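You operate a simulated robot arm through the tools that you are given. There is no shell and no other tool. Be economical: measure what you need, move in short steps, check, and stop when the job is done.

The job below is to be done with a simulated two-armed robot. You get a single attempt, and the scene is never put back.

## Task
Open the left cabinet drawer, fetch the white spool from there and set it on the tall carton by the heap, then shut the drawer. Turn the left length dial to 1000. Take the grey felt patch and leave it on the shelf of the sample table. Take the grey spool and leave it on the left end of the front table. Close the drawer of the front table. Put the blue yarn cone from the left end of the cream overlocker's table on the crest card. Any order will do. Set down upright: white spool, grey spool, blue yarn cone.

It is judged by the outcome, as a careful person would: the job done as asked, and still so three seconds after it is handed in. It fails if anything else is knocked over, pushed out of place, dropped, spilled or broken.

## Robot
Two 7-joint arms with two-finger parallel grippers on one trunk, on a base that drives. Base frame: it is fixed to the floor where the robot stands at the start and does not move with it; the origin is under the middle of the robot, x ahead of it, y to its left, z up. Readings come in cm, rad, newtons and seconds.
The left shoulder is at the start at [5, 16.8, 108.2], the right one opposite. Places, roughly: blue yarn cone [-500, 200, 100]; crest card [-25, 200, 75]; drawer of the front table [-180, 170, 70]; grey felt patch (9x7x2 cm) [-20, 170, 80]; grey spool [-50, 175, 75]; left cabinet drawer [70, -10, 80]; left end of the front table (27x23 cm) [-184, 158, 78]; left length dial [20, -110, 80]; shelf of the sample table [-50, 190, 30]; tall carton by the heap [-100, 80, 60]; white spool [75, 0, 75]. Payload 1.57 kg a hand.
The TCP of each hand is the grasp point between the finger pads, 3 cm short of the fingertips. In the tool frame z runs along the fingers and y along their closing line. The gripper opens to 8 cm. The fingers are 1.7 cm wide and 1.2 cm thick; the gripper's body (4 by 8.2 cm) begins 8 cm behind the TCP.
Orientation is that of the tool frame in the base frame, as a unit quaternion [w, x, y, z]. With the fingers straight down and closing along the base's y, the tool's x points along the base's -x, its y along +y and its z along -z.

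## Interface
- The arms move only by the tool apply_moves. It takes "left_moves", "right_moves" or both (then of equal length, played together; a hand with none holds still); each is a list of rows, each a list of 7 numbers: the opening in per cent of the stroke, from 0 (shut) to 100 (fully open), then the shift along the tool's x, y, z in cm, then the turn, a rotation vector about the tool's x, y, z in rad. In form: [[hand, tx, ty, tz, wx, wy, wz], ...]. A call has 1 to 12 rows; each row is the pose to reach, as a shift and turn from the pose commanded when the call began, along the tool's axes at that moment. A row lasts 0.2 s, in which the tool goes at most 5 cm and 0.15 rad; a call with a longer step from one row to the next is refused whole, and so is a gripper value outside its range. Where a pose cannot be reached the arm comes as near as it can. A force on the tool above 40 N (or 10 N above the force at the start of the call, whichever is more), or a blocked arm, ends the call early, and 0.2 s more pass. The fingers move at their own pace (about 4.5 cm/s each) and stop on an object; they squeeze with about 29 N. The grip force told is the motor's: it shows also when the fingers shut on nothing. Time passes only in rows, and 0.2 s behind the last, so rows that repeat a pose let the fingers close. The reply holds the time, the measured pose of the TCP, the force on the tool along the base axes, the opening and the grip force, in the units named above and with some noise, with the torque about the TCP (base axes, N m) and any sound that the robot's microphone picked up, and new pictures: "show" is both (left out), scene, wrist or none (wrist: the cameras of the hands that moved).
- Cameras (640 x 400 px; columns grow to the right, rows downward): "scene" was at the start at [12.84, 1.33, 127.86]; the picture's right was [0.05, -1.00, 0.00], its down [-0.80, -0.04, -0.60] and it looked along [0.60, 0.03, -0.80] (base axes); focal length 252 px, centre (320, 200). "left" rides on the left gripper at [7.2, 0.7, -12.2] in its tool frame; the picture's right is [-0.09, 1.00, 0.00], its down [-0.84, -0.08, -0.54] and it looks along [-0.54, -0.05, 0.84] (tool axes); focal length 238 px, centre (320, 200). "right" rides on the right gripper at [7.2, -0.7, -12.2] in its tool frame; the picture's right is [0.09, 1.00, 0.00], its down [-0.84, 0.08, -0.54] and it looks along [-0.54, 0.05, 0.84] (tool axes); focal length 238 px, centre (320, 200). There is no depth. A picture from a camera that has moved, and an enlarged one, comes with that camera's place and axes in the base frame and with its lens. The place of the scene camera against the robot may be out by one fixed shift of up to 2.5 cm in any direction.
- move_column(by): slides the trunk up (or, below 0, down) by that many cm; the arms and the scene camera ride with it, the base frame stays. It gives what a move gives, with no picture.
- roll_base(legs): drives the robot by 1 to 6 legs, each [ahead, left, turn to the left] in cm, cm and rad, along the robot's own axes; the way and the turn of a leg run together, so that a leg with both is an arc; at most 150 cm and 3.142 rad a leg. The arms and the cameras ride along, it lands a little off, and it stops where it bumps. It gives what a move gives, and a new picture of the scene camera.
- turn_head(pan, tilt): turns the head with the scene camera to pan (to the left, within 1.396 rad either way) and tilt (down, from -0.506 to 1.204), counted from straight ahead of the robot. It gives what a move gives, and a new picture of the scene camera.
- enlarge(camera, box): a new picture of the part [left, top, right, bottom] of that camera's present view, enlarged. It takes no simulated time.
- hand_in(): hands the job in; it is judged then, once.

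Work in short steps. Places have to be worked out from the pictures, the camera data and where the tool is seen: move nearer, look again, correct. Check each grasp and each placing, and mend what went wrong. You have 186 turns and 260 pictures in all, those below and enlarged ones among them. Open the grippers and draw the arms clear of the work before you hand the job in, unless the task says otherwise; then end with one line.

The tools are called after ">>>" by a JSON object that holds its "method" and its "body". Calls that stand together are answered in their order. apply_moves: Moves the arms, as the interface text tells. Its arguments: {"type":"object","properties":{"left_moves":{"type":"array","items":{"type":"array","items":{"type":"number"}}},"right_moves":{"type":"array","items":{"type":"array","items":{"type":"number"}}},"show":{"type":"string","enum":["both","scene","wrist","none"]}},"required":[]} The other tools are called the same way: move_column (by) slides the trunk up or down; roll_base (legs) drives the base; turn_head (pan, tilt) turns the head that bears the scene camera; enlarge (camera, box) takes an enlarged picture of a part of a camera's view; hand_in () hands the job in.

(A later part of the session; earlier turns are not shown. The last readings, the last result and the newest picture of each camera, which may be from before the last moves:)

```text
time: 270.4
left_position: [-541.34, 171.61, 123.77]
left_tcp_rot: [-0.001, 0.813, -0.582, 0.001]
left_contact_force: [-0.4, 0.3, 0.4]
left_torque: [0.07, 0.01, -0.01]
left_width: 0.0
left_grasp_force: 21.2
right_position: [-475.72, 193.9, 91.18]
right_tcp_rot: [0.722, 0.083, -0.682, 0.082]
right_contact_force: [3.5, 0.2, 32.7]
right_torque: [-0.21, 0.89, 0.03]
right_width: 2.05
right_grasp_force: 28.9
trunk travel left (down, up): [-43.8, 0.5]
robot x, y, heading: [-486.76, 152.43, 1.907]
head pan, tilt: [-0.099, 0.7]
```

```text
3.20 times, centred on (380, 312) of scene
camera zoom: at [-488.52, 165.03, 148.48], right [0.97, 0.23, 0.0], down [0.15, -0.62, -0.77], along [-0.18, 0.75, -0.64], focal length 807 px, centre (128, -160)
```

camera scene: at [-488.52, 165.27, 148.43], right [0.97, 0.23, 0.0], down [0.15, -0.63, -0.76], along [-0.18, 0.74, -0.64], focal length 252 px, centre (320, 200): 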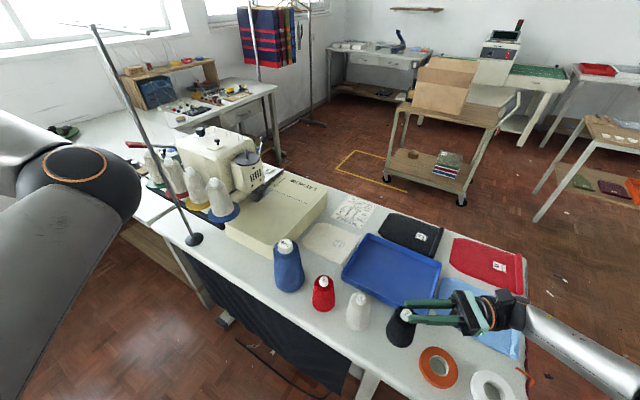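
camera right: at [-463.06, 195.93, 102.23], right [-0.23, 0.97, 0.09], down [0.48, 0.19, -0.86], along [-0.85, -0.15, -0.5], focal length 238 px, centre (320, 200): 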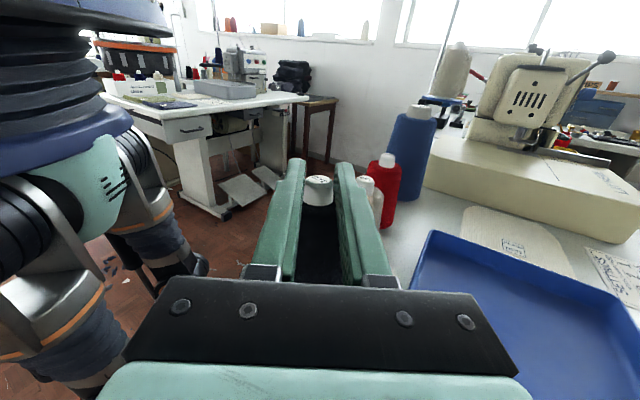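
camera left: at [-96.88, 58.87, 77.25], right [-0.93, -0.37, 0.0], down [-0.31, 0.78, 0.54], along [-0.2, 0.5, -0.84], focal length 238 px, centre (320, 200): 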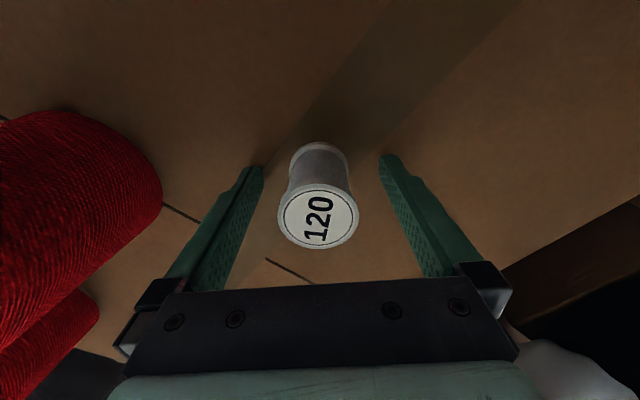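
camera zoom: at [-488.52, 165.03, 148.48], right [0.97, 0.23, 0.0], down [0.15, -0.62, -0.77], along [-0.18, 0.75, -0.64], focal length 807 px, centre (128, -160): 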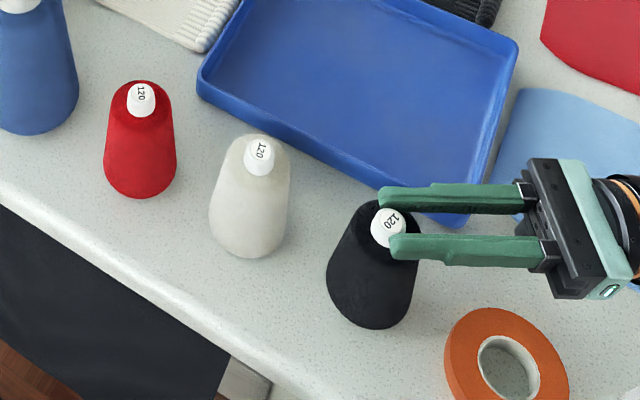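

Contact. Ease pressure, open slightly, and withdraw eastward along the tool axis.

>>> {"method": "apply_moves", "body": {"right_moves": [[0, 0.3, 0, 0, 0, 0, 0], [0, 0.45, 0, 0, 0, 0, 0], [30, 0.45, 0, 0, 0, 0, 0], [50, 0.45, 0, 0, 0, 0, 0], [50, 0.45, 0, 0, 0, 0, 0], [50, 0.45, 0, -2, 0, 0, 0], [50, 0.45, 0, -5, 0, 0, 0]], "show": "none"}}

>>> {"method": "enlarge", "body": {"camera": "scene", "box": [280, 250, 480, 375]}}

```text
time: 272.0
left_position: [-541.35, 171.89, 123.63]
left_tcp_rot: [0.0, 0.813, -0.582, 0.001]
left_contact_force: [0.0, -0.6, 0.3]
left_torque: [0.01, -0.01, -0.02]
left_width: 0.0
left_grasp_force: 21.3
right_position: [-470.71, 194.98, 90.92]
right_tcp_rot: [0.716, 0.081, -0.688, 0.084]
right_contact_force: [0.3, 0.7, 0.1]
right_torque: [0.03, -0.01, 0.0]
right_width: 4.03
right_grasp_force: 0.0
trunk travel left (down, up): [-43.8, 0.5]
robot x, y, heading: [-486.68, 152.23, 1.905]
head pan, tilt: [-0.099, 0.7]
```

```text
3.20 times, centred on (380, 312) of scene
camera zoom: at [-488.5, 165.29, 148.43], right [0.97, 0.23, 0.0], down [0.15, -0.63, -0.76], along [-0.18, 0.74, -0.64], focal length 807 px, centre (128, -160)
```

zoom: 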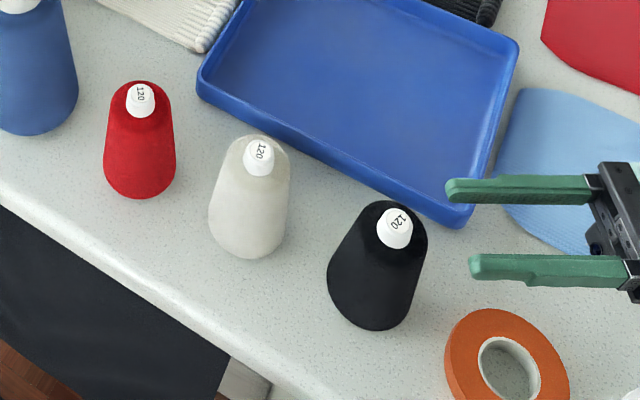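

Black cone restored upright. Raise the hand and straighten the tool again.

>>> {"method": "apply_moves", "body": {"right_moves": [[50, 4, 0, 0, 0, 0, 0], [50, 8, 0, 0, 0, 0, 0], [50, 12, 0, 0, 0, 0, 0], [70, 16, 0, 0, 0, -0.145, 0], [80, 18, 0, 0, 0, -0.29, 0], [80, 18, 0, 0, 0, -0.435, 0], [80, 18, 0, 0, 0, -0.58, 0], [80, 18, 0, 0, 0, -0.725, 0], [80, 18, 0, 0, 0, -0.87, 0], [80, 18, 0, 0, 0, -1.015, 0], [80, 18, 0, 0, 0, -1.16, 0], [80, 18, 0, 0, 0, -1.305, 0]], "show": "none"}}

>>> {"method": "apply_moves", "body": {"right_moves": [[80, 0, 0, 0, 0, -0.145, 0], [80, 0, 0, 0, 0, -0.295, 0], [80, 0, 0, 0, 0, -0.295, 0]], "show": "scene"}}

```text
time: 274.6
left_position: [-541.39, 171.87, 123.65]
left_tcp_rot: [-0.001, 0.813, -0.582, 0.002]
left_contact_force: [0.0, -0.2, 1.0]
left_torque: [0.0, 0.04, -0.01]
left_width: 0.0
left_grasp_force: 21.2
right_position: [-470.1, 195.11, 108.97]
right_tcp_rot: [-0.151, -0.116, 0.982, -0.018]
right_contact_force: [-0.3, 0.6, 0.2]
right_torque: [-0.01, -0.01, 0.02]
right_width: 6.4
right_grasp_force: 0.0
trunk travel left (down, up): [-43.8, 0.5]
robot x, y, heading: [-486.89, 152.65, 1.902]
head pan, tilt: [-0.099, 0.7]
```

```text
time: 275.4
left_position: [-541.28, 171.71, 123.71]
left_tcp_rot: [0.0, 0.813, -0.582, 0.001]
left_contact_force: [0.6, 0.2, -0.1]
left_torque: [-0.01, 0.0, -0.03]
left_width: 0.02
left_grasp_force: 20.7
right_position: [-470.08, 195.18, 109.0]
right_tcp_rot: [-0.005, -0.117, 0.993, 0.0]
right_contact_force: [-0.2, -0.5, 0.7]
right_torque: [-0.06, 0.02, 0.01]
right_width: 6.39
right_grasp_force: 0.0
trunk travel left (down, up): [-43.8, 0.5]
robot x, y, heading: [-486.72, 152.15, 1.901]
head pan, tilt: [-0.099, 0.7]
camera scene: at [-488.5, 165.27, 148.43], right [0.97, 0.23, 0.0], down [0.15, -0.63, -0.77], along [-0.18, 0.74, -0.64], focal length 252 px, centre (320, 200)
```

scene: 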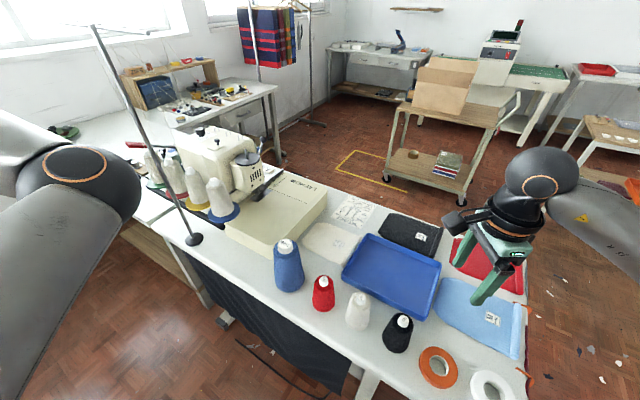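

All four cones are standing. Now bring the hand above the blue cone's core by base motion.

>>> {"method": "roll_base", "body": {"legs": [[0, 31, 0], [16, 0, 0]]}}

>>> {"method": "enlarge", "body": {"camera": "right", "box": [0, 0, 640, 400]}}

```text
time: 278.5
left_position: [-575.53, 176.75, 123.57]
left_tcp_rot: [0.0, 0.812, -0.583, 0.002]
left_contact_force: [0.0, -0.4, 0.2]
left_torque: [-0.01, -0.02, 0.02]
left_width: 0.01
left_grasp_force: 21.5
right_position: [-504.21, 199.96, 108.77]
right_tcp_rot: [-0.005, -0.115, 0.993, -0.001]
right_contact_force: [-0.5, 0.9, -0.6]
right_torque: [-0.04, -0.04, 0.01]
right_width: 6.41
right_grasp_force: 0.1
trunk travel left (down, up): [-43.8, 0.5]
robot x, y, heading: [-521.05, 157.18, 1.902]
head pan, tilt: [-0.099, 0.7]
camera scene: at [-522.72, 170.17, 148.42], right [0.97, 0.23, 0.0], down [0.15, -0.63, -0.76], along [-0.18, 0.74, -0.64], focal length 252 px, centre (320, 200)
```

scene: 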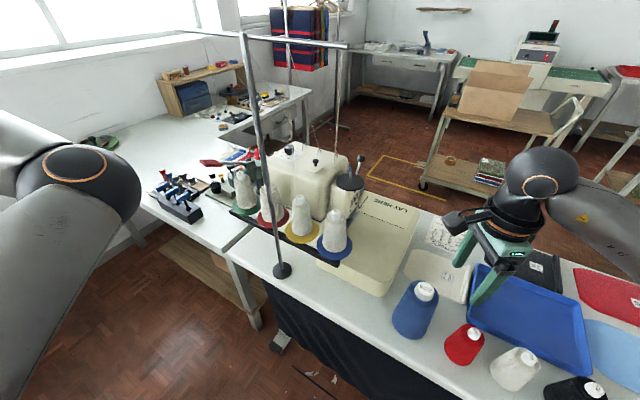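

```text
1.00 times, centred on (320, 200) of right (not enlarged: the box is as wide or as high as the picture)
camera zoom: at [-510.94, 197.59, 121.2], right [-0.32, 0.95, 0.0], down [0.8, 0.27, 0.53], along [0.5, 0.17, -0.85], focal length 238 px, centre (320, 200)
```

zoom: 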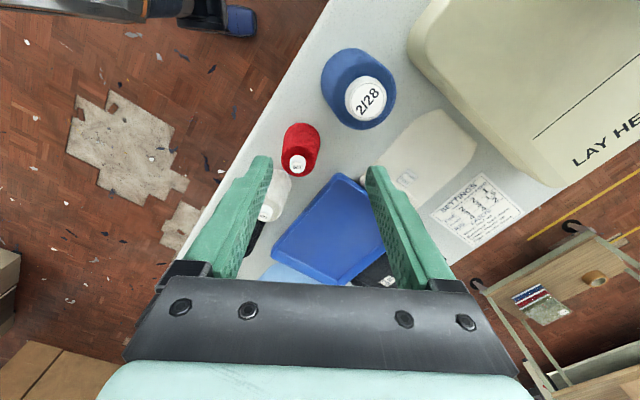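

Core at (-508.9, 202.8). Align above and descend most of the way.

>>> {"method": "apply_moves", "body": {"right_moves": [[80, 2, 2, 0, 0, 0, 0], [80, 3.9, 3.8, 0, 0, 0, 0], [80, 3.9, 3.8, 2, 0, 0, 0], [80, 3.9, 3.8, 4, 0, 0, 0], [80, 3.9, 3.8, 4, 0, 0, 0]], "show": "wrist"}}

```text
time: 279.7
left_position: [-575.5, 176.77, 123.68]
left_tcp_rot: [-0.001, 0.812, -0.583, 0.001]
left_contact_force: [-0.2, -0.3, 0.0]
left_torque: [0.04, 0.0, 0.01]
left_width: 0.0
left_grasp_force: 21.2
right_position: [-508.89, 202.74, 105.01]
right_tcp_rot: [-0.007, -0.116, 0.993, -0.001]
right_contact_force: [0.1, -0.9, 0.2]
right_torque: [0.03, -0.01, -0.02]
right_width: 6.38
right_grasp_force: 0.0
trunk travel left (down, up): [-43.8, 0.5]
robot x, y, heading: [-520.63, 157.03, 1.903]
head pan, tilt: [-0.099, 0.7]
camera right: at [-515.7, 200.3, 117.33], right [-0.32, 0.95, 0.0], down [0.8, 0.27, 0.53], along [0.5, 0.17, -0.85], focal length 238 px, centre (320, 200)
```

right: 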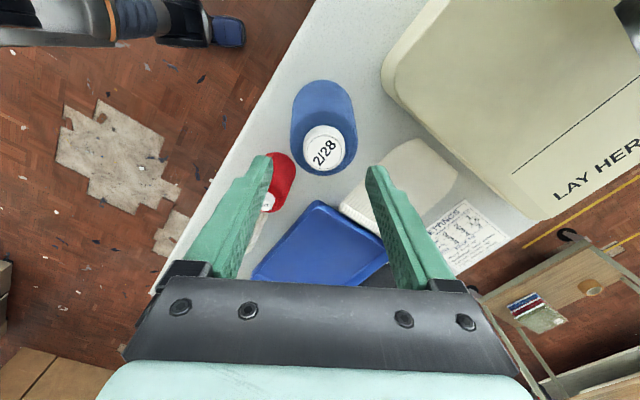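

Core top is nearer z≈96. Fine-tune and descend further.

>>> {"method": "apply_moves", "body": {"right_moves": [[80, -0.4, 0.4, 2, 0, 0, 0], [80, -0.4, 0.4, 4, 0, 0, 0], [80, -0.4, 0.4, 6, 0, 0, 0], [80, -0.4, 0.4, 6, 0, 0, 0]], "show": "wrist"}}

```text
time: 280.7
left_position: [-575.53, 176.68, 123.73]
left_tcp_rot: [-0.001, 0.812, -0.584, 0.002]
left_contact_force: [-0.3, -0.5, 0.3]
left_torque: [0.03, 0.01, -0.01]
left_width: 0.0
left_grasp_force: 21.0
right_position: [-508.63, 203.23, 99.03]
right_tcp_rot: [-0.006, -0.116, 0.993, 0.0]
right_contact_force: [-0.2, 0.7, 0.7]
right_torque: [0.03, -0.03, 0.0]
right_width: 6.39
right_grasp_force: 0.2
trunk travel left (down, up): [-43.8, 0.5]
robot x, y, heading: [-520.92, 156.96, 1.899]
head pan, tilt: [-0.099, 0.7]
camera right: at [-515.41, 200.9, 111.35], right [-0.32, 0.95, 0.0], down [0.8, 0.27, 0.53], along [0.5, 0.17, -0.85], focal length 238 px, centre (320, 200)
```

right: 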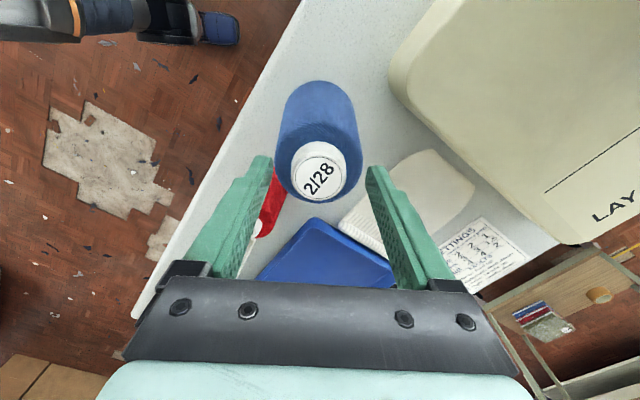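

>>> {"method": "apply_moves", "body": {"right_moves": [[80, 0, 0, 0.8, 0, 0, 0], [80, 0, 0, 1.5, 0, 0, 0], [80, 0, 0, 2.0, 0, 0, 0], [0, 0, 0, 2.0, 0, 0, 0], [0, 0, 0, 2.0, 0, 0, 0], [0, 0, 0, 2.0, 0, 0, 0], [0, 0, 0, 2.0, 0, 0, 0]], "show": "wrist"}}

```text
time: 281.4
left_position: [-575.37, 176.65, 123.66]
left_tcp_rot: [-0.001, 0.812, -0.583, 0.001]
left_contact_force: [0.2, 0.0, -0.5]
left_torque: [-0.02, 0.0, -0.03]
left_width: 0.02
left_grasp_force: 21.0
right_position: [-508.69, 203.4, 98.07]
right_tcp_rot: [-0.008, -0.116, 0.993, 0.005]
right_contact_force: [3.3, -5.1, 22.8]
right_torque: [-0.89, -0.32, 0.05]
right_width: 6.95
right_grasp_force: 3.0
trunk travel left (down, up): [-43.8, 0.5]
robot x, y, heading: [-520.59, 156.94, 1.9]
head pan, tilt: [-0.099, 0.7]
stopped in row 3 (right hand): the force on the tool passed its limit (the readings are from after the stop); the commanded pose is now the measured one
camera right: at [-515.36, 200.96, 110.45], right [-0.32, 0.95, 0.01], down [0.81, 0.26, 0.53], along [0.5, 0.18, -0.85], focal length 238 px, centre (320, 200)
```

right: 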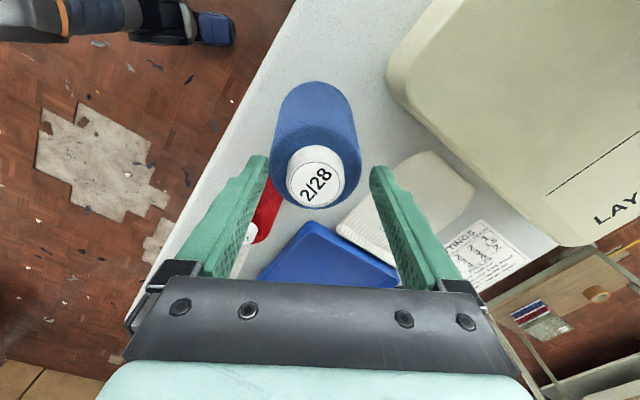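

The tips met the yarn's shoulder (z≈95). Raise, narrow the opening to 62 %, descend to just above the shoulder and grip the core.

>>> {"method": "apply_moves", "body": {"right_moves": [[80, 0, 0, -1.0, 0, 0, 0], [62, 0, 0, -1.3, 0, 0, 0], [62, 0, 0, -1.3, 0, 0, 0], [62, 0, 0, -0.5, 0, 0, 0], [62, 0, 0, -0.1, 0, 0, 0], [0, 0, 0, -0.1, 0, 0, 0], [0, 0, 0, -0.1, 0, 0, 0], [0, 0, 0, -0.1, 0, 0, 0]], "show": "wrist"}}

```text
time: 283.4
left_position: [-575.55, 176.57, 123.73]
left_tcp_rot: [-0.002, 0.812, -0.584, 0.0]
left_contact_force: [0.0, 0.1, 0.5]
left_torque: [-0.03, 0.0, 0.01]
left_width: 0.01
left_grasp_force: 21.4
right_position: [-508.54, 203.46, 98.34]
right_tcp_rot: [-0.009, -0.117, 0.993, 0.006]
right_contact_force: [2.2, -8.2, 21.3]
right_torque: [-0.96, -0.29, 0.05]
right_width: 3.81
right_grasp_force: 28.7
trunk travel left (down, up): [-43.8, 0.5]
robot x, y, heading: [-520.97, 157.04, 1.902]
head pan, tilt: [-0.099, 0.7]
stopped in row 8 (right hand): the force on the tool passed its limit (the readings are from after the stop); the commanded pose is now the measured one
camera right: at [-515.3, 200.92, 110.65], right [-0.32, 0.95, 0.01], down [0.81, 0.26, 0.53], along [0.5, 0.18, -0.85], focal length 238 px, centre (320, 200)
```

right: 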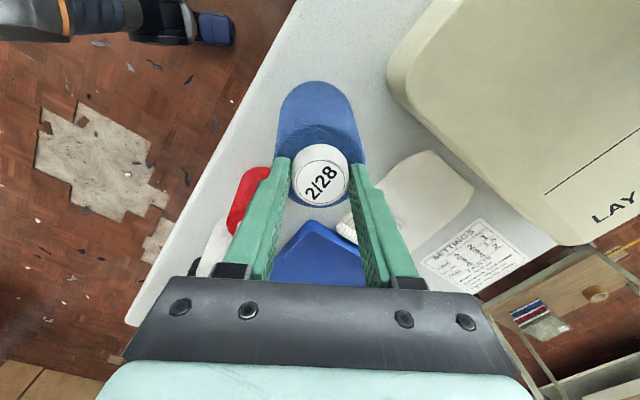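

Core gripped (3.8 cm). Lift carefully and check.

>>> {"method": "apply_moves", "body": {"right_moves": [[0, 0, 0, -1, 0, 0, 0], [0, 0, 0, -2.5, 0, 0, 0], [0, 0, 0, -5, 0, 0, 0], [0, 0, 0, -8, 0, 0, 0], [0, 0, 0, -8, 0, 0, 0]], "show": "both"}}

```text
time: 284.6
left_position: [-575.46, 176.75, 123.64]
left_tcp_rot: [0.0, 0.812, -0.584, 0.002]
left_contact_force: [-0.1, 0.0, 0.3]
left_torque: [0.02, 0.01, 0.03]
left_width: 0.0
left_grasp_force: 21.6
right_position: [-508.34, 203.43, 106.14]
right_tcp_rot: [-0.008, -0.115, 0.993, 0.005]
right_contact_force: [-0.8, -0.1, -2.1]
right_torque: [-0.01, -0.01, 0.01]
right_width: 3.75
right_grasp_force: 28.9
trunk travel left (down, up): [-43.8, 0.5]
robot x, y, heading: [-520.83, 157.19, 1.903]
head pan, tilt: [-0.099, 0.7]
camera scene: at [-522.66, 170.11, 148.42], right [0.97, 0.23, 0.0], down [0.15, -0.63, -0.76], along [-0.17, 0.74, -0.64], focal length 252 px, centre (320, 200)
camera right: at [-515.09, 200.94, 118.42], right [-0.32, 0.95, 0.01], down [0.81, 0.26, 0.53], along [0.5, 0.18, -0.85], focal length 238 px, centre (320, 200)
```

scene: 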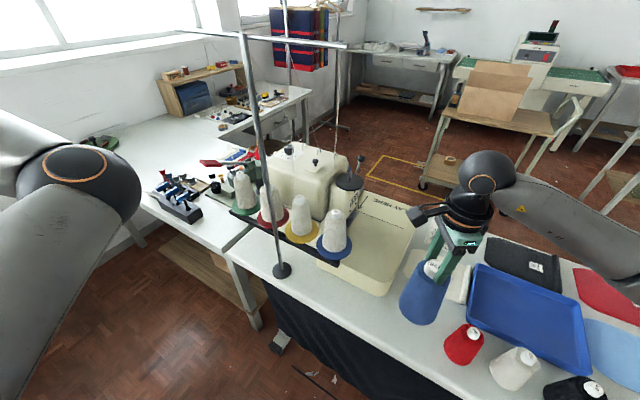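
right: 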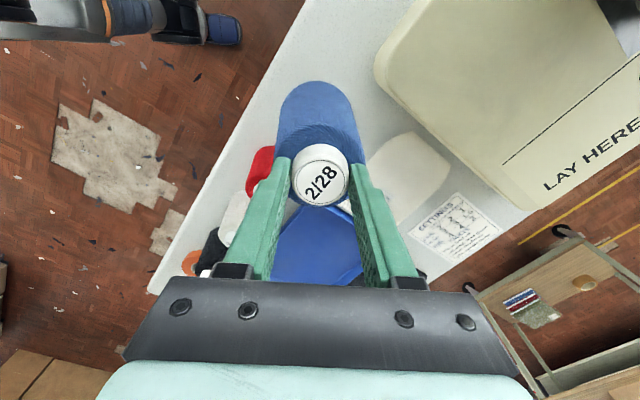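

The cone is held securely. Raise it above its neighbours, back away, and begin the drive back east.

>>> {"method": "apply_moves", "body": {"right_moves": [[0, 0, 0, -3, 0, 0, 0], [0, 0, 0, -6, 0, 0, 0], [0, 0, 0, -7, 0, 0, 0]], "show": "none"}}

>>> {"method": "roll_base", "body": {"legs": [[-35, 0, 0], [0, -120, 0]]}}

>>> {"method": "roll_base", "body": {"legs": [[0, 0, -1.9], [0, 92, 0]]}}

```text
time: 285.4
left_position: [-575.5, 176.7, 123.73]
left_tcp_rot: [0.0, 0.812, -0.584, 0.001]
left_contact_force: [0.0, 0.9, -0.4]
left_torque: [-0.02, 0.0, 0.0]
left_width: 0.01
left_grasp_force: 21.5
right_position: [-508.43, 203.56, 113.03]
right_tcp_rot: [-0.007, -0.115, 0.993, 0.006]
right_contact_force: [0.0, -0.1, -1.5]
right_torque: [-0.02, 0.02, 0.01]
right_width: 3.77
right_grasp_force: 28.9
trunk travel left (down, up): [-43.8, 0.5]
robot x, y, heading: [-520.93, 156.7, 1.905]
head pan, tilt: [-0.099, 0.7]
```

```text
time: 293.3
left_position: [-451.11, 182.52, 123.67]
left_tcp_rot: [0.0, 0.815, -0.58, 0.001]
left_contact_force: [-0.1, 0.5, 0.8]
left_torque: [0.01, 0.01, -0.02]
left_width: 0.0
left_grasp_force: 21.0
right_position: [-384.14, 210.04, 112.99]
right_tcp_rot: [-0.008, -0.12, 0.993, 0.006]
right_contact_force: [-0.7, 0.6, -1.4]
right_torque: [-0.01, 0.04, 0.0]
right_width: 3.75
right_grasp_force: 29.0
trunk travel left (down, up): [-43.8, 0.5]
robot x, y, heading: [-395.99, 163.22, 1.916]
head pan, tilt: [-0.099, 0.7]
camera scene: at [-398.12, 176.4, 148.42], right [0.97, 0.24, 0.0], down [0.15, -0.63, -0.76], along [-0.18, 0.74, -0.64], focal length 252 px, centre (320, 200)
```

scene: 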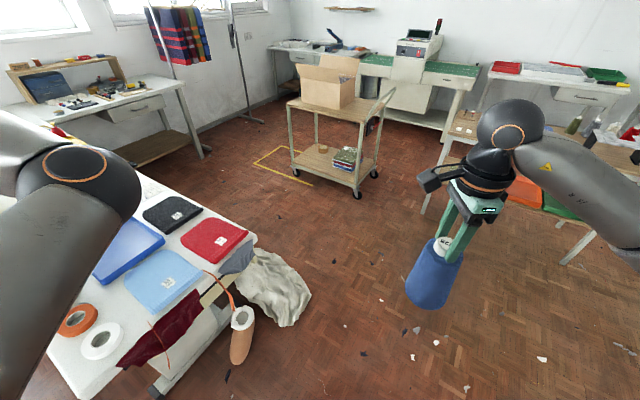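

```text
time: 302.8
left_position: [-360.07, 301.81, 123.72]
left_tcp_rot: [-0.001, 0.002, 1.0, -0.001]
left_contact_force: [-0.5, -0.2, 0.5]
left_torque: [-0.01, -0.01, 0.01]
left_width: 0.0
left_grasp_force: 21.4
right_position: [-356.38, 229.6, 112.89]
right_tcp_rot: [0.0, 0.74, 0.673, 0.009]
right_contact_force: [-0.5, -0.2, -1.9]
right_torque: [0.01, -0.01, 0.01]
right_width: 3.7
right_grasp_force: 28.6
trunk travel left (down, up): [-43.8, 0.5]
robot x, y, heading: [-396.38, 256.48, 0.001]
head pan, tilt: [-0.099, 0.7]
camera scene: at [-382.44, 256.56, 148.43], right [-0.1, -1.0, 0.0], down [-0.64, 0.06, -0.76], along [0.76, -0.07, -0.64], focal length 252 px, centre (320, 200)
```

scene: 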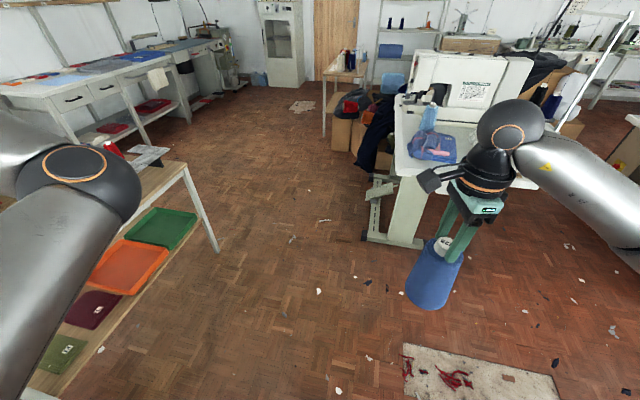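

Lane is clear and centred. Drive east through it and along the aisle.

>>> {"method": "roll_base", "body": {"legs": [[150, 0, 0], [95, 0, 0], [0, 34, 0], [150, 0, 0]]}}

>>> {"method": "turn_head", "body": {"pan": -0.3, "tilt": 0.8}}

```text
time: 323.6
left_position: [35.67, 332.07, 123.72]
left_tcp_rot: [0.0, 0.0, 1.0, 0.0]
left_contact_force: [0.5, -1.0, 0.6]
left_torque: [0.0, -0.01, 0.02]
left_width: 0.01
left_grasp_force: 21.0
right_position: [39.6, 260.04, 112.89]
right_tcp_rot: [-0.001, 0.739, 0.673, 0.008]
right_contact_force: [-0.4, 0.6, -2.2]
right_torque: [0.0, 0.02, 0.0]
right_width: 3.7
right_grasp_force: 29.5
trunk travel left (down, up): [-43.8, 0.5]
robot x, y, heading: [-0.32, 286.51, 0.006]
head pan, tilt: [-0.099, 0.7]
camera scene: at [13.41, 286.83, 148.42], right [-0.09, -1.0, 0.0], down [-0.64, 0.06, -0.76], along [0.76, -0.07, -0.64], focal length 252 px, centre (320, 200)
```

scene: 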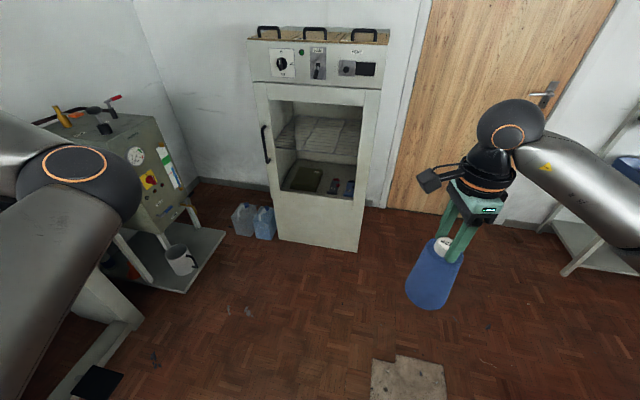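

```text
time: 324.4
left_position: [35.65, 331.98, 123.7]
left_tcp_rot: [-0.001, 0.0, 1.0, -0.001]
left_contact_force: [0.0, -0.7, 0.1]
left_torque: [0.0, 0.01, -0.02]
left_width: 0.0
left_grasp_force: 21.3
right_position: [39.65, 260.01, 112.85]
right_tcp_rot: [-0.001, 0.739, 0.674, 0.009]
right_contact_force: [0.0, -0.2, -3.2]
right_torque: [0.0, 0.01, -0.02]
right_width: 3.69
right_grasp_force: 29.3
trunk travel left (down, up): [-43.8, 0.5]
robot x, y, heading: [-0.56, 286.6, 0.006]
head pan, tilt: [-0.3, 0.799]
camera scene: at [12.65, 285.29, 147.6], right [-0.29, -0.96, 0.0], down [-0.69, 0.21, -0.7], along [0.67, -0.2, -0.72], focal length 252 px, centre (320, 200)
```

scene: 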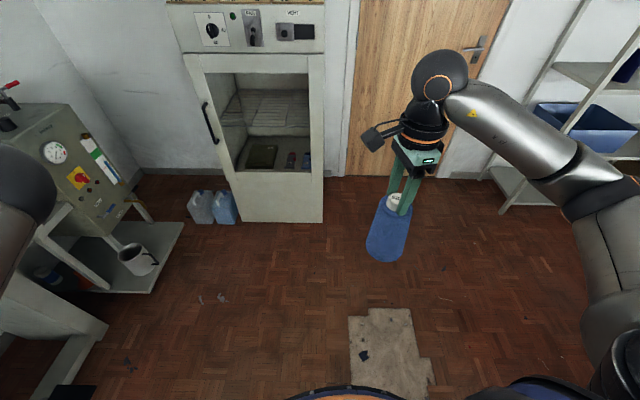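

Turn right to face the sample table from the aisle.

>>> {"method": "roll_base", "body": {"legs": [[0, 0, -1.862], [0, 12, 0], [15, 0, 0]]}}

>>> {"method": "turn_head", "body": {"pan": 0, "tilt": 0.8}}

```text
time: 331.0
left_position: [42.14, 222.55, 123.56]
left_tcp_rot: [-0.001, 0.792, 0.611, 0.0]
left_contact_force: [0.3, -0.8, 0.6]
left_torque: [0.04, -0.01, 0.01]
left_width: 0.0
left_grasp_force: 21.0
right_position: [-28.58, 237.06, 112.92]
right_tcp_rot: [0.006, 0.985, -0.174, 0.006]
right_contact_force: [-0.3, -1.1, -2.3]
right_torque: [0.04, -0.05, -0.02]
right_width: 3.68
right_grasp_force: 29.2
trunk travel left (down, up): [-43.8, 0.5]
robot x, y, heading: [7.53, 269.09, -1.821]
head pan, tilt: [-0.3, 0.799]
camera scene: at [3.49, 259.27, 147.59], right [-0.85, 0.52, 0.0], down [0.38, 0.61, -0.7], along [-0.36, -0.59, -0.72], focal length 252 px, centre (320, 200)
```

scene: 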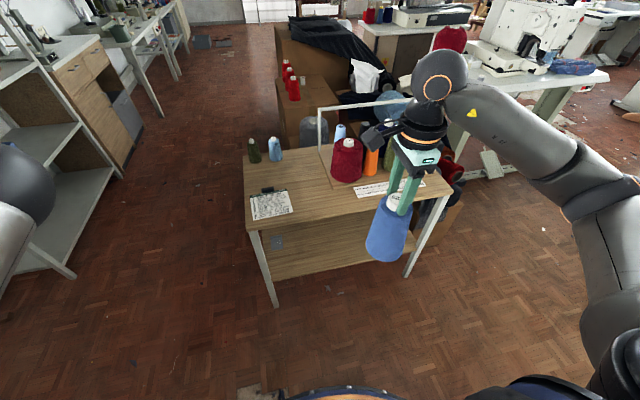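

```text
time: 331.8
left_position: [42.1, 222.71, 123.76]
left_tcp_rot: [-0.001, 0.792, 0.611, -0.001]
left_contact_force: [0.2, 0.1, -0.1]
left_torque: [0.01, 0.0, 0.03]
left_width: 0.0
left_grasp_force: 21.3
right_position: [-28.58, 237.23, 112.95]
right_tcp_rot: [0.007, 0.985, -0.174, 0.005]
right_contact_force: [-0.2, -0.4, -2.6]
right_torque: [0.0, 0.02, 0.0]
right_width: 3.69
right_grasp_force: 28.6
trunk travel left (down, up): [-43.8, 0.5]
robot x, y, heading: [7.35, 269.46, -1.82]
head pan, tilt: [0.0, 0.799]
camera scene: at [5.73, 258.43, 147.6], right [-0.97, 0.25, 0.0], down [0.18, 0.69, -0.7], along [-0.17, -0.68, -0.72], focal length 252 px, centre (320, 200)
```

scene: 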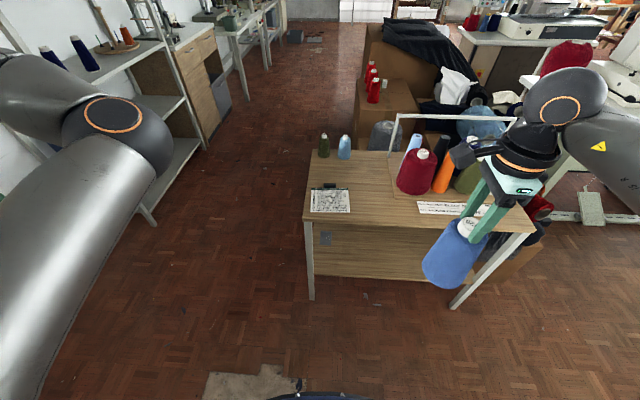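

Card centre is near (-15.5, 191.5). Strafe left then approach so the cone comes over the card.

>>> {"method": "roll_base", "body": {"legs": [[0, 23.5, 0], [34, 0, 0]]}}

>>> {"method": "enlarge", "body": {"camera": "right", "box": [0, 0, 640, 400]}}

```text
time: 335.4
left_position: [56.44, 183.42, 123.7]
left_tcp_rot: [-0.001, 0.793, 0.609, 0.0]
left_contact_force: [0.3, -0.1, 0.5]
left_torque: [0.03, 0.02, 0.01]
left_width: 0.0
left_grasp_force: 21.7
right_position: [-14.23, 198.17, 112.95]
right_tcp_rot: [0.006, 0.984, -0.176, 0.005]
right_contact_force: [0.1, 0.6, -1.7]
right_torque: [0.0, 0.0, 0.0]
right_width: 3.73
right_grasp_force: 29.1
trunk travel left (down, up): [-43.8, 0.5]
robot x, y, heading: [21.92, 230.35, -1.823]
head pan, tilt: [0.0, 0.799]
camera scene: at [20.22, 219.35, 147.59], right [-0.97, 0.25, 0.0], down [0.18, 0.69, -0.7], along [-0.18, -0.67, -0.72], focal length 252 px, centre (320, 200)
```

scene: 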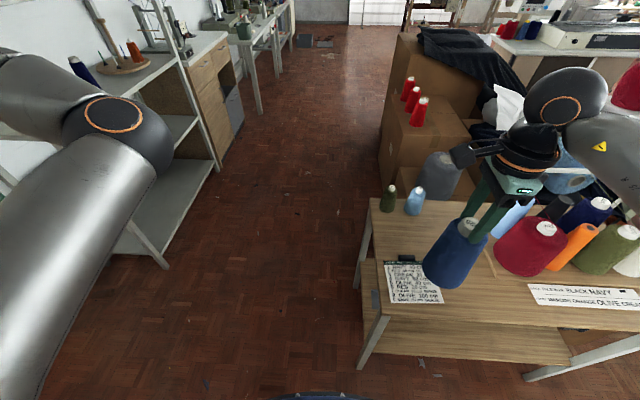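

```text
1.00 times, centred on (320, 200) of right (not enlarged: the box is as wide or as high as the picture)
camera zoom: at [-7.34, 196.42, 125.26], right [-0.26, -0.97, 0.01], down [-0.82, 0.23, 0.53], along [-0.52, 0.13, -0.85], focal length 238 px, centre (320, 200)
```

zoom: 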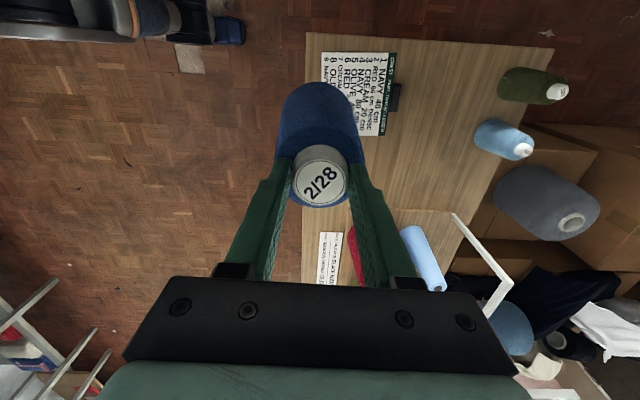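

Card centre ≈ (-17, 191), clip on its far edge. Drive 6.8 cm forward and check alignment.

>>> {"method": "roll_base", "body": {"legs": [[6.8, -0.6, 0]]}}

>>> {"method": "move_column", "body": {"by": -16}}

>>> {"method": "enlarge", "body": {"camera": "right", "box": [0, 0, 640, 400]}}

>>> {"method": "enlarge", "body": {"camera": "scene", "box": [340, 160, 500, 260]}}

```text
time: 336.4
left_position: [54.18, 176.99, 123.61]
left_tcp_rot: [-0.001, 0.793, 0.61, 0.0]
left_contact_force: [0.0, -0.8, -0.5]
left_torque: [-0.01, 0.0, 0.03]
left_width: 0.01
left_grasp_force: 21.2
right_position: [-16.47, 191.71, 112.87]
right_tcp_rot: [0.006, 0.984, -0.176, 0.006]
right_contact_force: [-0.2, -0.7, -2.1]
right_torque: [0.03, -0.04, 0.0]
right_width: 3.73
right_grasp_force: 28.8
trunk travel left (down, up): [-43.8, 0.5]
robot x, y, heading: [19.68, 223.53, -1.822]
head pan, tilt: [0.0, 0.799]
camera scene: at [17.91, 212.89, 147.59], right [-0.97, 0.25, 0.0], down [0.18, 0.69, -0.7], along [-0.18, -0.67, -0.72], focal length 252 px, centre (320, 200)
```

scene: 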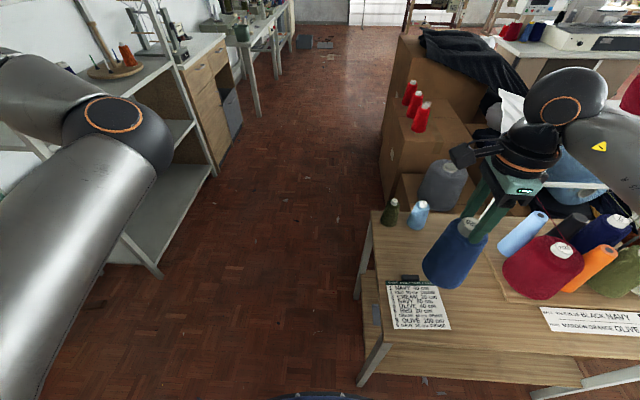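

```text
time: 338.2
left_position: [54.18, 177.12, 107.74]
left_tcp_rot: [-0.002, 0.793, 0.609, -0.001]
left_contact_force: [-0.2, 0.8, 0.2]
left_torque: [0.01, -0.03, 0.01]
left_width: 0.0
left_grasp_force: 20.8
right_position: [-16.52, 191.85, 96.94]
right_tcp_rot: [0.007, 0.984, -0.176, 0.005]
right_contact_force: [-0.4, 0.3, -1.8]
right_torque: [-0.01, 0.03, -0.01]
right_width: 3.7
right_grasp_force: 29.0
trunk travel left (down, up): [-27.8, 16.5]
robot x, y, heading: [19.33, 223.89, -1.827]
head pan, tilt: [0.0, 0.799]
```

```text
1.00 times, centred on (320, 200) of right (not enlarged: the box is as wide or as high as the picture)
camera zoom: at [-9.6, 190.04, 109.29], right [-0.26, -0.97, 0.01], down [-0.82, 0.22, 0.53], along [-0.52, 0.13, -0.85], focal length 238 px, centre (320, 200)
```

zoom: 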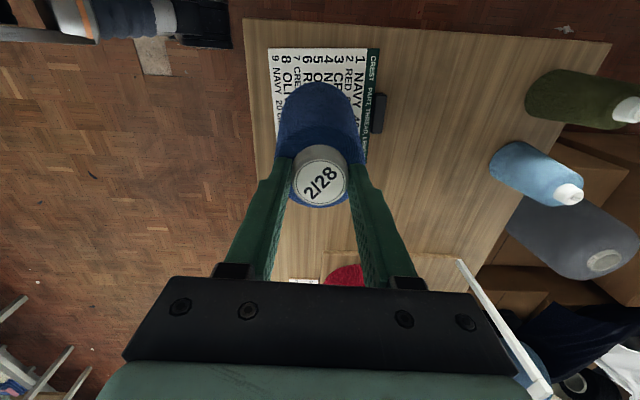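

```text
4.00 times, centred on (420, 210) of scene
camera zoom: at [17.95, 213.01, 131.61], right [-0.97, 0.25, 0.0], down [0.18, 0.69, -0.7], along [-0.18, -0.67, -0.72], focal length 1008 px, centre (-80, 160)
```

zoom: 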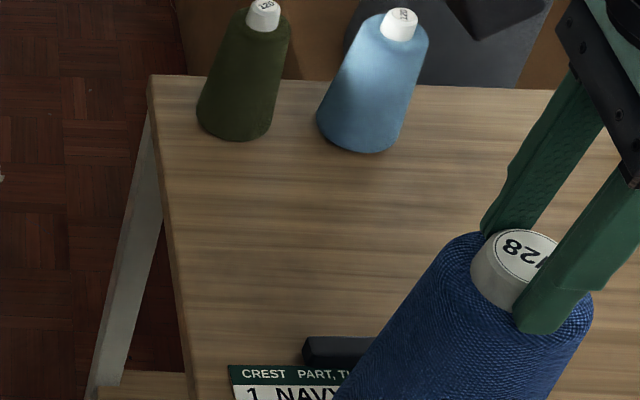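

Alignment with the card is right (card spans x -8…-26, y 183…198). Lower gently with the arm until contact.

>>> {"method": "apply_moves", "body": {"right_moves": [[0, 0, 0, 0.7, 0, 0, 0], [0, 0, 0, 1.4, 0, 0, 0], [0, 0, 0, 2.1, 0, 0, 0], [0, 0, 0, 2.7, 0, 0, 0], [0, 0, 0, 3.2, 0, 0, 0]], "show": "wrist"}}

```text
time: 339.4
left_position: [54.25, 177.21, 107.63]
left_tcp_rot: [-0.001, 0.793, 0.609, -0.001]
left_contact_force: [0.5, -0.1, -0.3]
left_torque: [-0.02, 0.02, 0.01]
left_width: 0.0
left_grasp_force: 21.0
right_position: [-16.26, 191.73, 93.76]
right_tcp_rot: [0.008, 0.984, -0.176, 0.006]
right_contact_force: [0.6, 0.4, 2.5]
right_torque: [0.06, -0.01, -0.06]
right_width: 3.71
right_grasp_force: 29.1
trunk travel left (down, up): [-27.8, 16.5]
robot x, y, heading: [19.55, 223.85, -1.824]
head pan, tilt: [0.0, 0.799]
camera right: at [-9.55, 189.97, 106.15], right [-0.26, -0.97, 0.01], down [-0.82, 0.23, 0.53], along [-0.52, 0.13, -0.85], focal length 238 px, centre (320, 200)
```

right: 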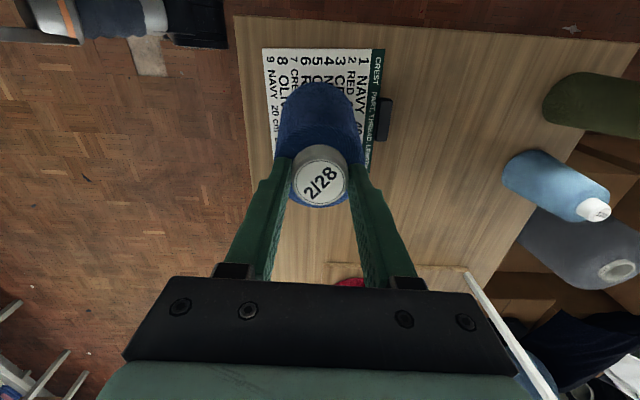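

Contact just starting. Press 0.3 cm more, then release.

>>> {"method": "apply_moves", "body": {"right_moves": [[0, 0, 0, 0.3, 0, 0, 0], [0, 0, 0, 0.3, 0, 0, 0], [20, 0, 0, 0.2, 0, 0, 0], [50, 0, 0, 0.2, 0, 0, 0], [65, 0, 0, 0.2, 0, 0, 0], [65, 0, 0, 0.2, 0, 0, 0]], "show": "wrist"}}

```text
time: 340.8
left_position: [54.38, 177.16, 107.7]
left_tcp_rot: [-0.001, 0.793, 0.609, -0.001]
left_contact_force: [-0.3, -0.3, 0.2]
left_torque: [0.03, 0.01, -0.03]
left_width: 0.0
left_grasp_force: 21.1
right_position: [-16.43, 191.91, 93.68]
right_tcp_rot: [0.008, 0.984, -0.177, 0.006]
right_contact_force: [-0.9, -1.1, 19.4]
right_torque: [0.33, -0.08, 0.0]
right_width: 5.1
right_grasp_force: 0.0
trunk travel left (down, up): [-27.8, 16.5]
robot x, y, heading: [19.68, 223.94, -1.825]
head pan, tilt: [0.0, 0.799]
camera right: at [-9.49, 190.0, 105.97], right [-0.26, -0.97, 0.02], down [-0.82, 0.23, 0.53], along [-0.52, 0.12, -0.85], focal length 238 px, centre (320, 200)
```

right: 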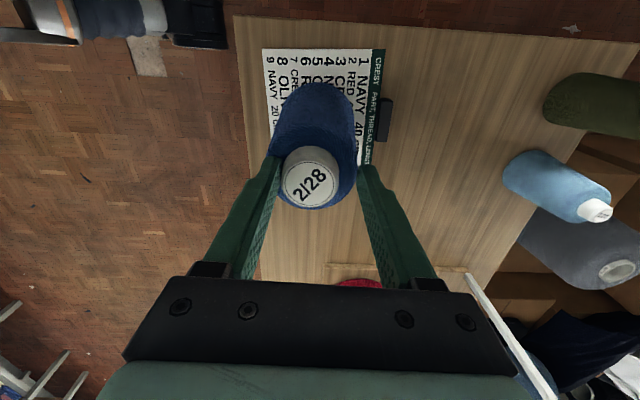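

Released. Rise straight up and verify.

>>> {"method": "apply_moves", "body": {"right_moves": [[65, 0, 0, -0.5, 0, 0, 0], [70, 0, 0, -2, 0, 0, 0], [70, 0, 0, -4, 0, 0, 0], [70, 0, 0, -7, 0, 0, 0], [70, 0, 0, -10, 0, 0, 0]], "show": "both"}}

>>> {"method": "enlarge", "body": {"camera": "scene", "box": [340, 160, 580, 310]}}

```text
time: 342.0
left_position: [54.21, 177.03, 107.7]
left_tcp_rot: [0.0, 0.793, 0.609, -0.001]
left_contact_force: [0.1, -0.8, 0.2]
left_torque: [0.0, -0.02, -0.03]
left_width: 0.02
left_grasp_force: 21.4
right_position: [-16.46, 191.8, 103.65]
right_tcp_rot: [0.007, 0.984, -0.176, 0.006]
right_contact_force: [0.1, -0.5, -0.6]
right_torque: [-0.02, 0.01, 0.01]
right_width: 5.59
right_grasp_force: 0.0
trunk travel left (down, up): [-27.8, 16.5]
robot x, y, heading: [19.18, 223.63, -1.826]
head pan, tilt: [0.0, 0.799]
camera scene: at [17.99, 213.02, 131.6], right [-0.97, 0.25, 0.0], down [0.18, 0.69, -0.7], along [-0.18, -0.67, -0.72], focal length 252 px, centre (320, 200)
camera right: at [-9.67, 190.06, 116.0], right [-0.26, -0.97, 0.01], down [-0.82, 0.22, 0.53], along [-0.52, 0.13, -0.85], focal length 238 px, centre (320, 200)
```

scene: 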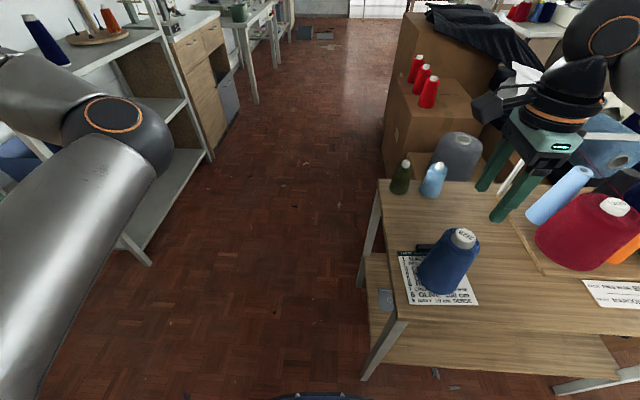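
right: 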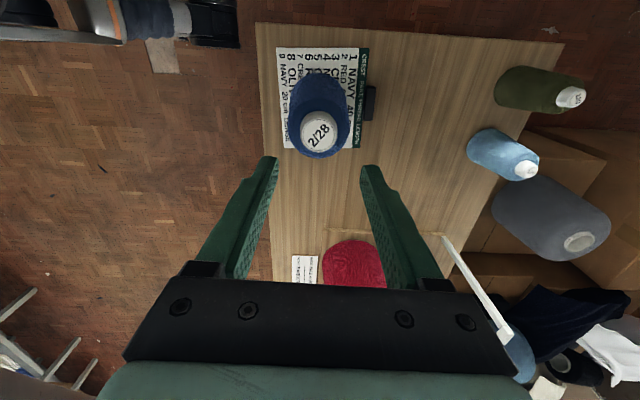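

```text
2.67 times, centred on (460, 235) of scene
camera zoom: at [17.99, 213.02, 131.6], right [-0.97, 0.25, 0.0], down [0.18, 0.69, -0.7], along [-0.18, -0.67, -0.72], focal length 672 px, centre (-53, 107)
```

zoom: 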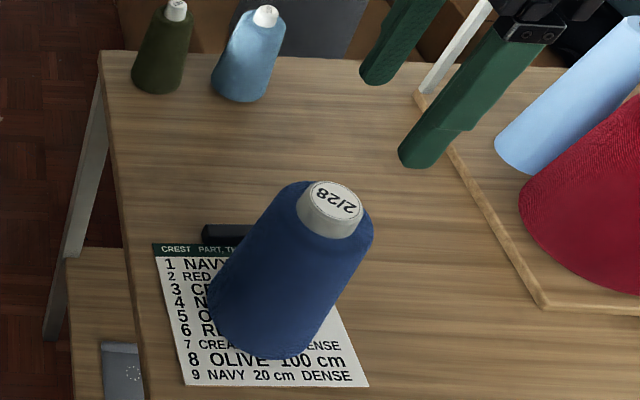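

Blue cone stands on the card. Now raise, back off a little, and try tucking the left arm before driving to the dial.

>>> {"method": "roll_base", "body": {"legs": [[-22, 0, 0], [0, 25, 0]]}}

>>> {"method": "move_column", "body": {"by": 12}}

>>> {"method": "apply_moves", "body": {"left_moves": [[0, 0, -3, 3, 0, 0, 0], [0, 0, -6, 6, 0, 0, 0], [0, 0, -9, 9, 0, 0, 0], [0, 0, -12, 12, 0, 0, 0], [0, 0, -15, 15, 0, 0, 0], [0, 0, -18, 17, 0, 0, 0], [0, 0, -20, 18, 0, 0, 0]], "show": "scene"}}

```text
time: 345.1
left_position: [83.85, 191.98, 107.69]
left_tcp_rot: [-0.002, 0.793, 0.609, -0.001]
left_contact_force: [0.2, -0.5, -0.4]
left_torque: [0.01, 0.01, -0.02]
left_width: 0.0
left_grasp_force: 21.5
right_position: [13.05, 206.8, 103.67]
right_tcp_rot: [0.008, 0.984, -0.176, 0.006]
right_contact_force: [0.1, -0.2, -0.6]
right_torque: [-0.03, 0.02, -0.01]
right_width: 5.59
right_grasp_force: 0.1
trunk travel left (down, up): [-27.8, 16.5]
robot x, y, heading: [49.6, 238.54, -1.833]
head pan, tilt: [0.0, 0.799]
camera scene: at [47.65, 227.96, 131.6], right [-0.97, 0.25, 0.0], down [0.18, 0.69, -0.7], along [-0.18, -0.67, -0.72], focal length 252 px, centre (320, 200)
```

scene: 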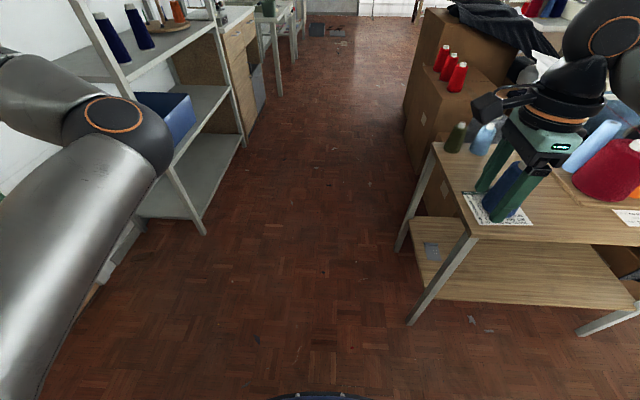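

```text
time: 346.6
left_position: [83.76, 191.99, 119.65]
left_tcp_rot: [-0.001, 0.794, 0.608, 0.0]
left_contact_force: [0.1, -0.1, -0.5]
left_torque: [0.01, 0.03, -0.02]
left_width: 0.0
left_grasp_force: 21.6
right_position: [13.13, 206.88, 115.64]
right_tcp_rot: [0.006, 0.984, -0.177, 0.006]
right_contact_force: [-0.4, -0.5, 0.5]
right_torque: [0.0, 0.03, 0.04]
right_width: 5.61
right_grasp_force: 0.0
trunk travel left (down, up): [-39.8, 4.5]
robot x, y, heading: [48.91, 238.94, -1.824]
head pan, tilt: [0.0, 0.799]
```

```text
time: 348.2
left_position: [73.19, 188.95, 99.43]
left_tcp_rot: [-0.002, 0.793, 0.609, -0.001]
left_contact_force: [-0.3, -0.4, 0.7]
left_torque: [0.02, 0.0, 0.0]
left_width: 0.01
left_grasp_force: 21.4
left hand out of reach, approached as far as the arm can: row 3, 4, 5, 6, 7
right_position: [13.0, 206.66, 115.63]
right_tcp_rot: [0.006, 0.984, -0.176, 0.006]
right_contact_force: [0.2, 0.4, 0.5]
right_torque: [-0.01, -0.03, 0.0]
right_width: 5.62
right_grasp_force: 0.0
trunk travel left (down, up): [-39.8, 4.5]
robot x, y, heading: [49.51, 238.78, -1.83]
head pan, tilt: [0.0, 0.799]
camera scene: at [47.58, 227.88, 143.6], right [-0.97, 0.25, 0.0], down [0.18, 0.69, -0.7], along [-0.18, -0.67, -0.72], focal length 252 px, centre (320, 200)
```

scene: 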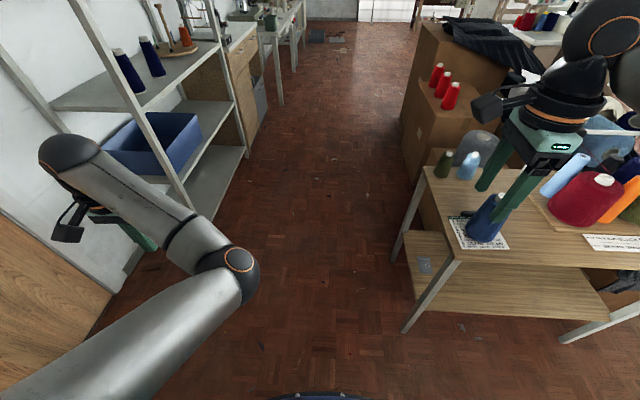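

The corridor south runs parallel to my heading. Drive down it toward the dial table.

>>> {"method": "roll_base", "body": {"legs": [[150, 0, 0], [130, 0, 0]]}}

>>> {"method": "turn_head", "body": {"pan": 0.6, "tilt": 0.6}}

```text
time: 361.8
left_position: [7.59, -80.52, 99.48]
left_tcp_rot: [-0.001, 0.784, 0.621, -0.001]
left_contact_force: [0.0, 0.6, 0.1]
left_torque: [0.0, 0.0, 0.01]
left_width: 0.01
left_grasp_force: 21.6
right_position: [-52.97, -64.69, 115.66]
right_tcp_rot: [0.007, 0.987, -0.16, 0.006]
right_contact_force: [0.6, -0.2, 0.3]
right_torque: [0.03, 0.02, -0.02]
right_width: 5.59
right_grasp_force: 0.0
trunk travel left (down, up): [-39.8, 4.5]
robot x, y, heading: [-18.09, -31.33, -1.796]
head pan, tilt: [0.0, 0.799]
camera scene: at [-19.21, -42.56, 143.6], right [-0.97, 0.22, 0.0], down [0.16, 0.7, -0.7], along [-0.15, -0.68, -0.72], focal length 252 px, centre (320, 200)
```

scene: 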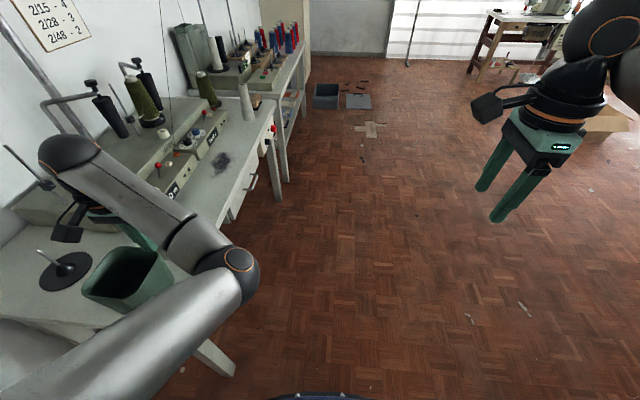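

```text
time: 362.8
left_position: [7.64, -80.61, 99.61]
left_tcp_rot: [-0.001, 0.784, 0.621, -0.001]
left_contact_force: [0.7, 0.5, 0.8]
left_torque: [0.0, 0.0, -0.02]
left_width: 0.0
left_grasp_force: 20.7
right_position: [-53.04, -64.84, 115.71]
right_tcp_rot: [0.006, 0.987, -0.16, 0.006]
right_contact_force: [-0.4, 0.4, 0.2]
right_torque: [-0.01, -0.01, 0.04]
right_width: 5.61
right_grasp_force: 0.0
trunk travel left (down, up): [-39.8, 4.5]
robot x, y, heading: [-18.0, -31.79, -1.794]
head pan, tilt: [0.6, 0.6]
camera scene: at [-14.17, -42.9, 145.29], right [-0.93, -0.37, 0.0], down [-0.21, 0.53, -0.82], along [0.3, -0.77, -0.57], focal length 252 px, centre (320, 200)
```

scene: 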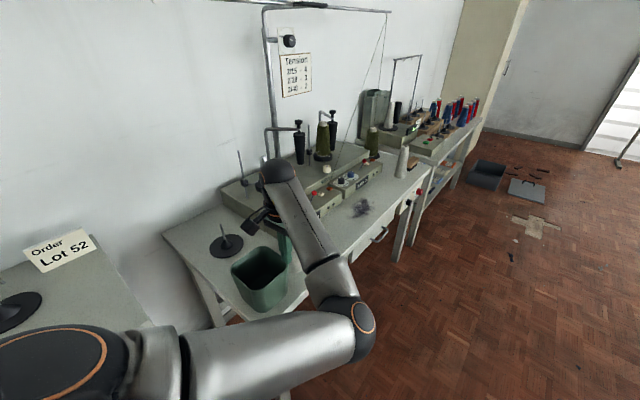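

>>> {"method": "enlarge", "body": {"camera": "scene", "box": [290, 120, 450, 220]}}

```text
4.00 times, centred on (370, 170) of scene
camera zoom: at [-14.17, -42.9, 145.29], right [-0.93, -0.37, 0.0], down [-0.21, 0.53, -0.82], along [0.3, -0.77, -0.57], focal length 1008 px, centre (120, 320)
```

zoom: 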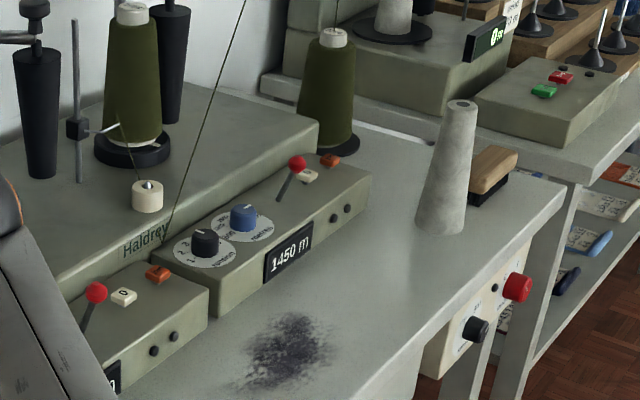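

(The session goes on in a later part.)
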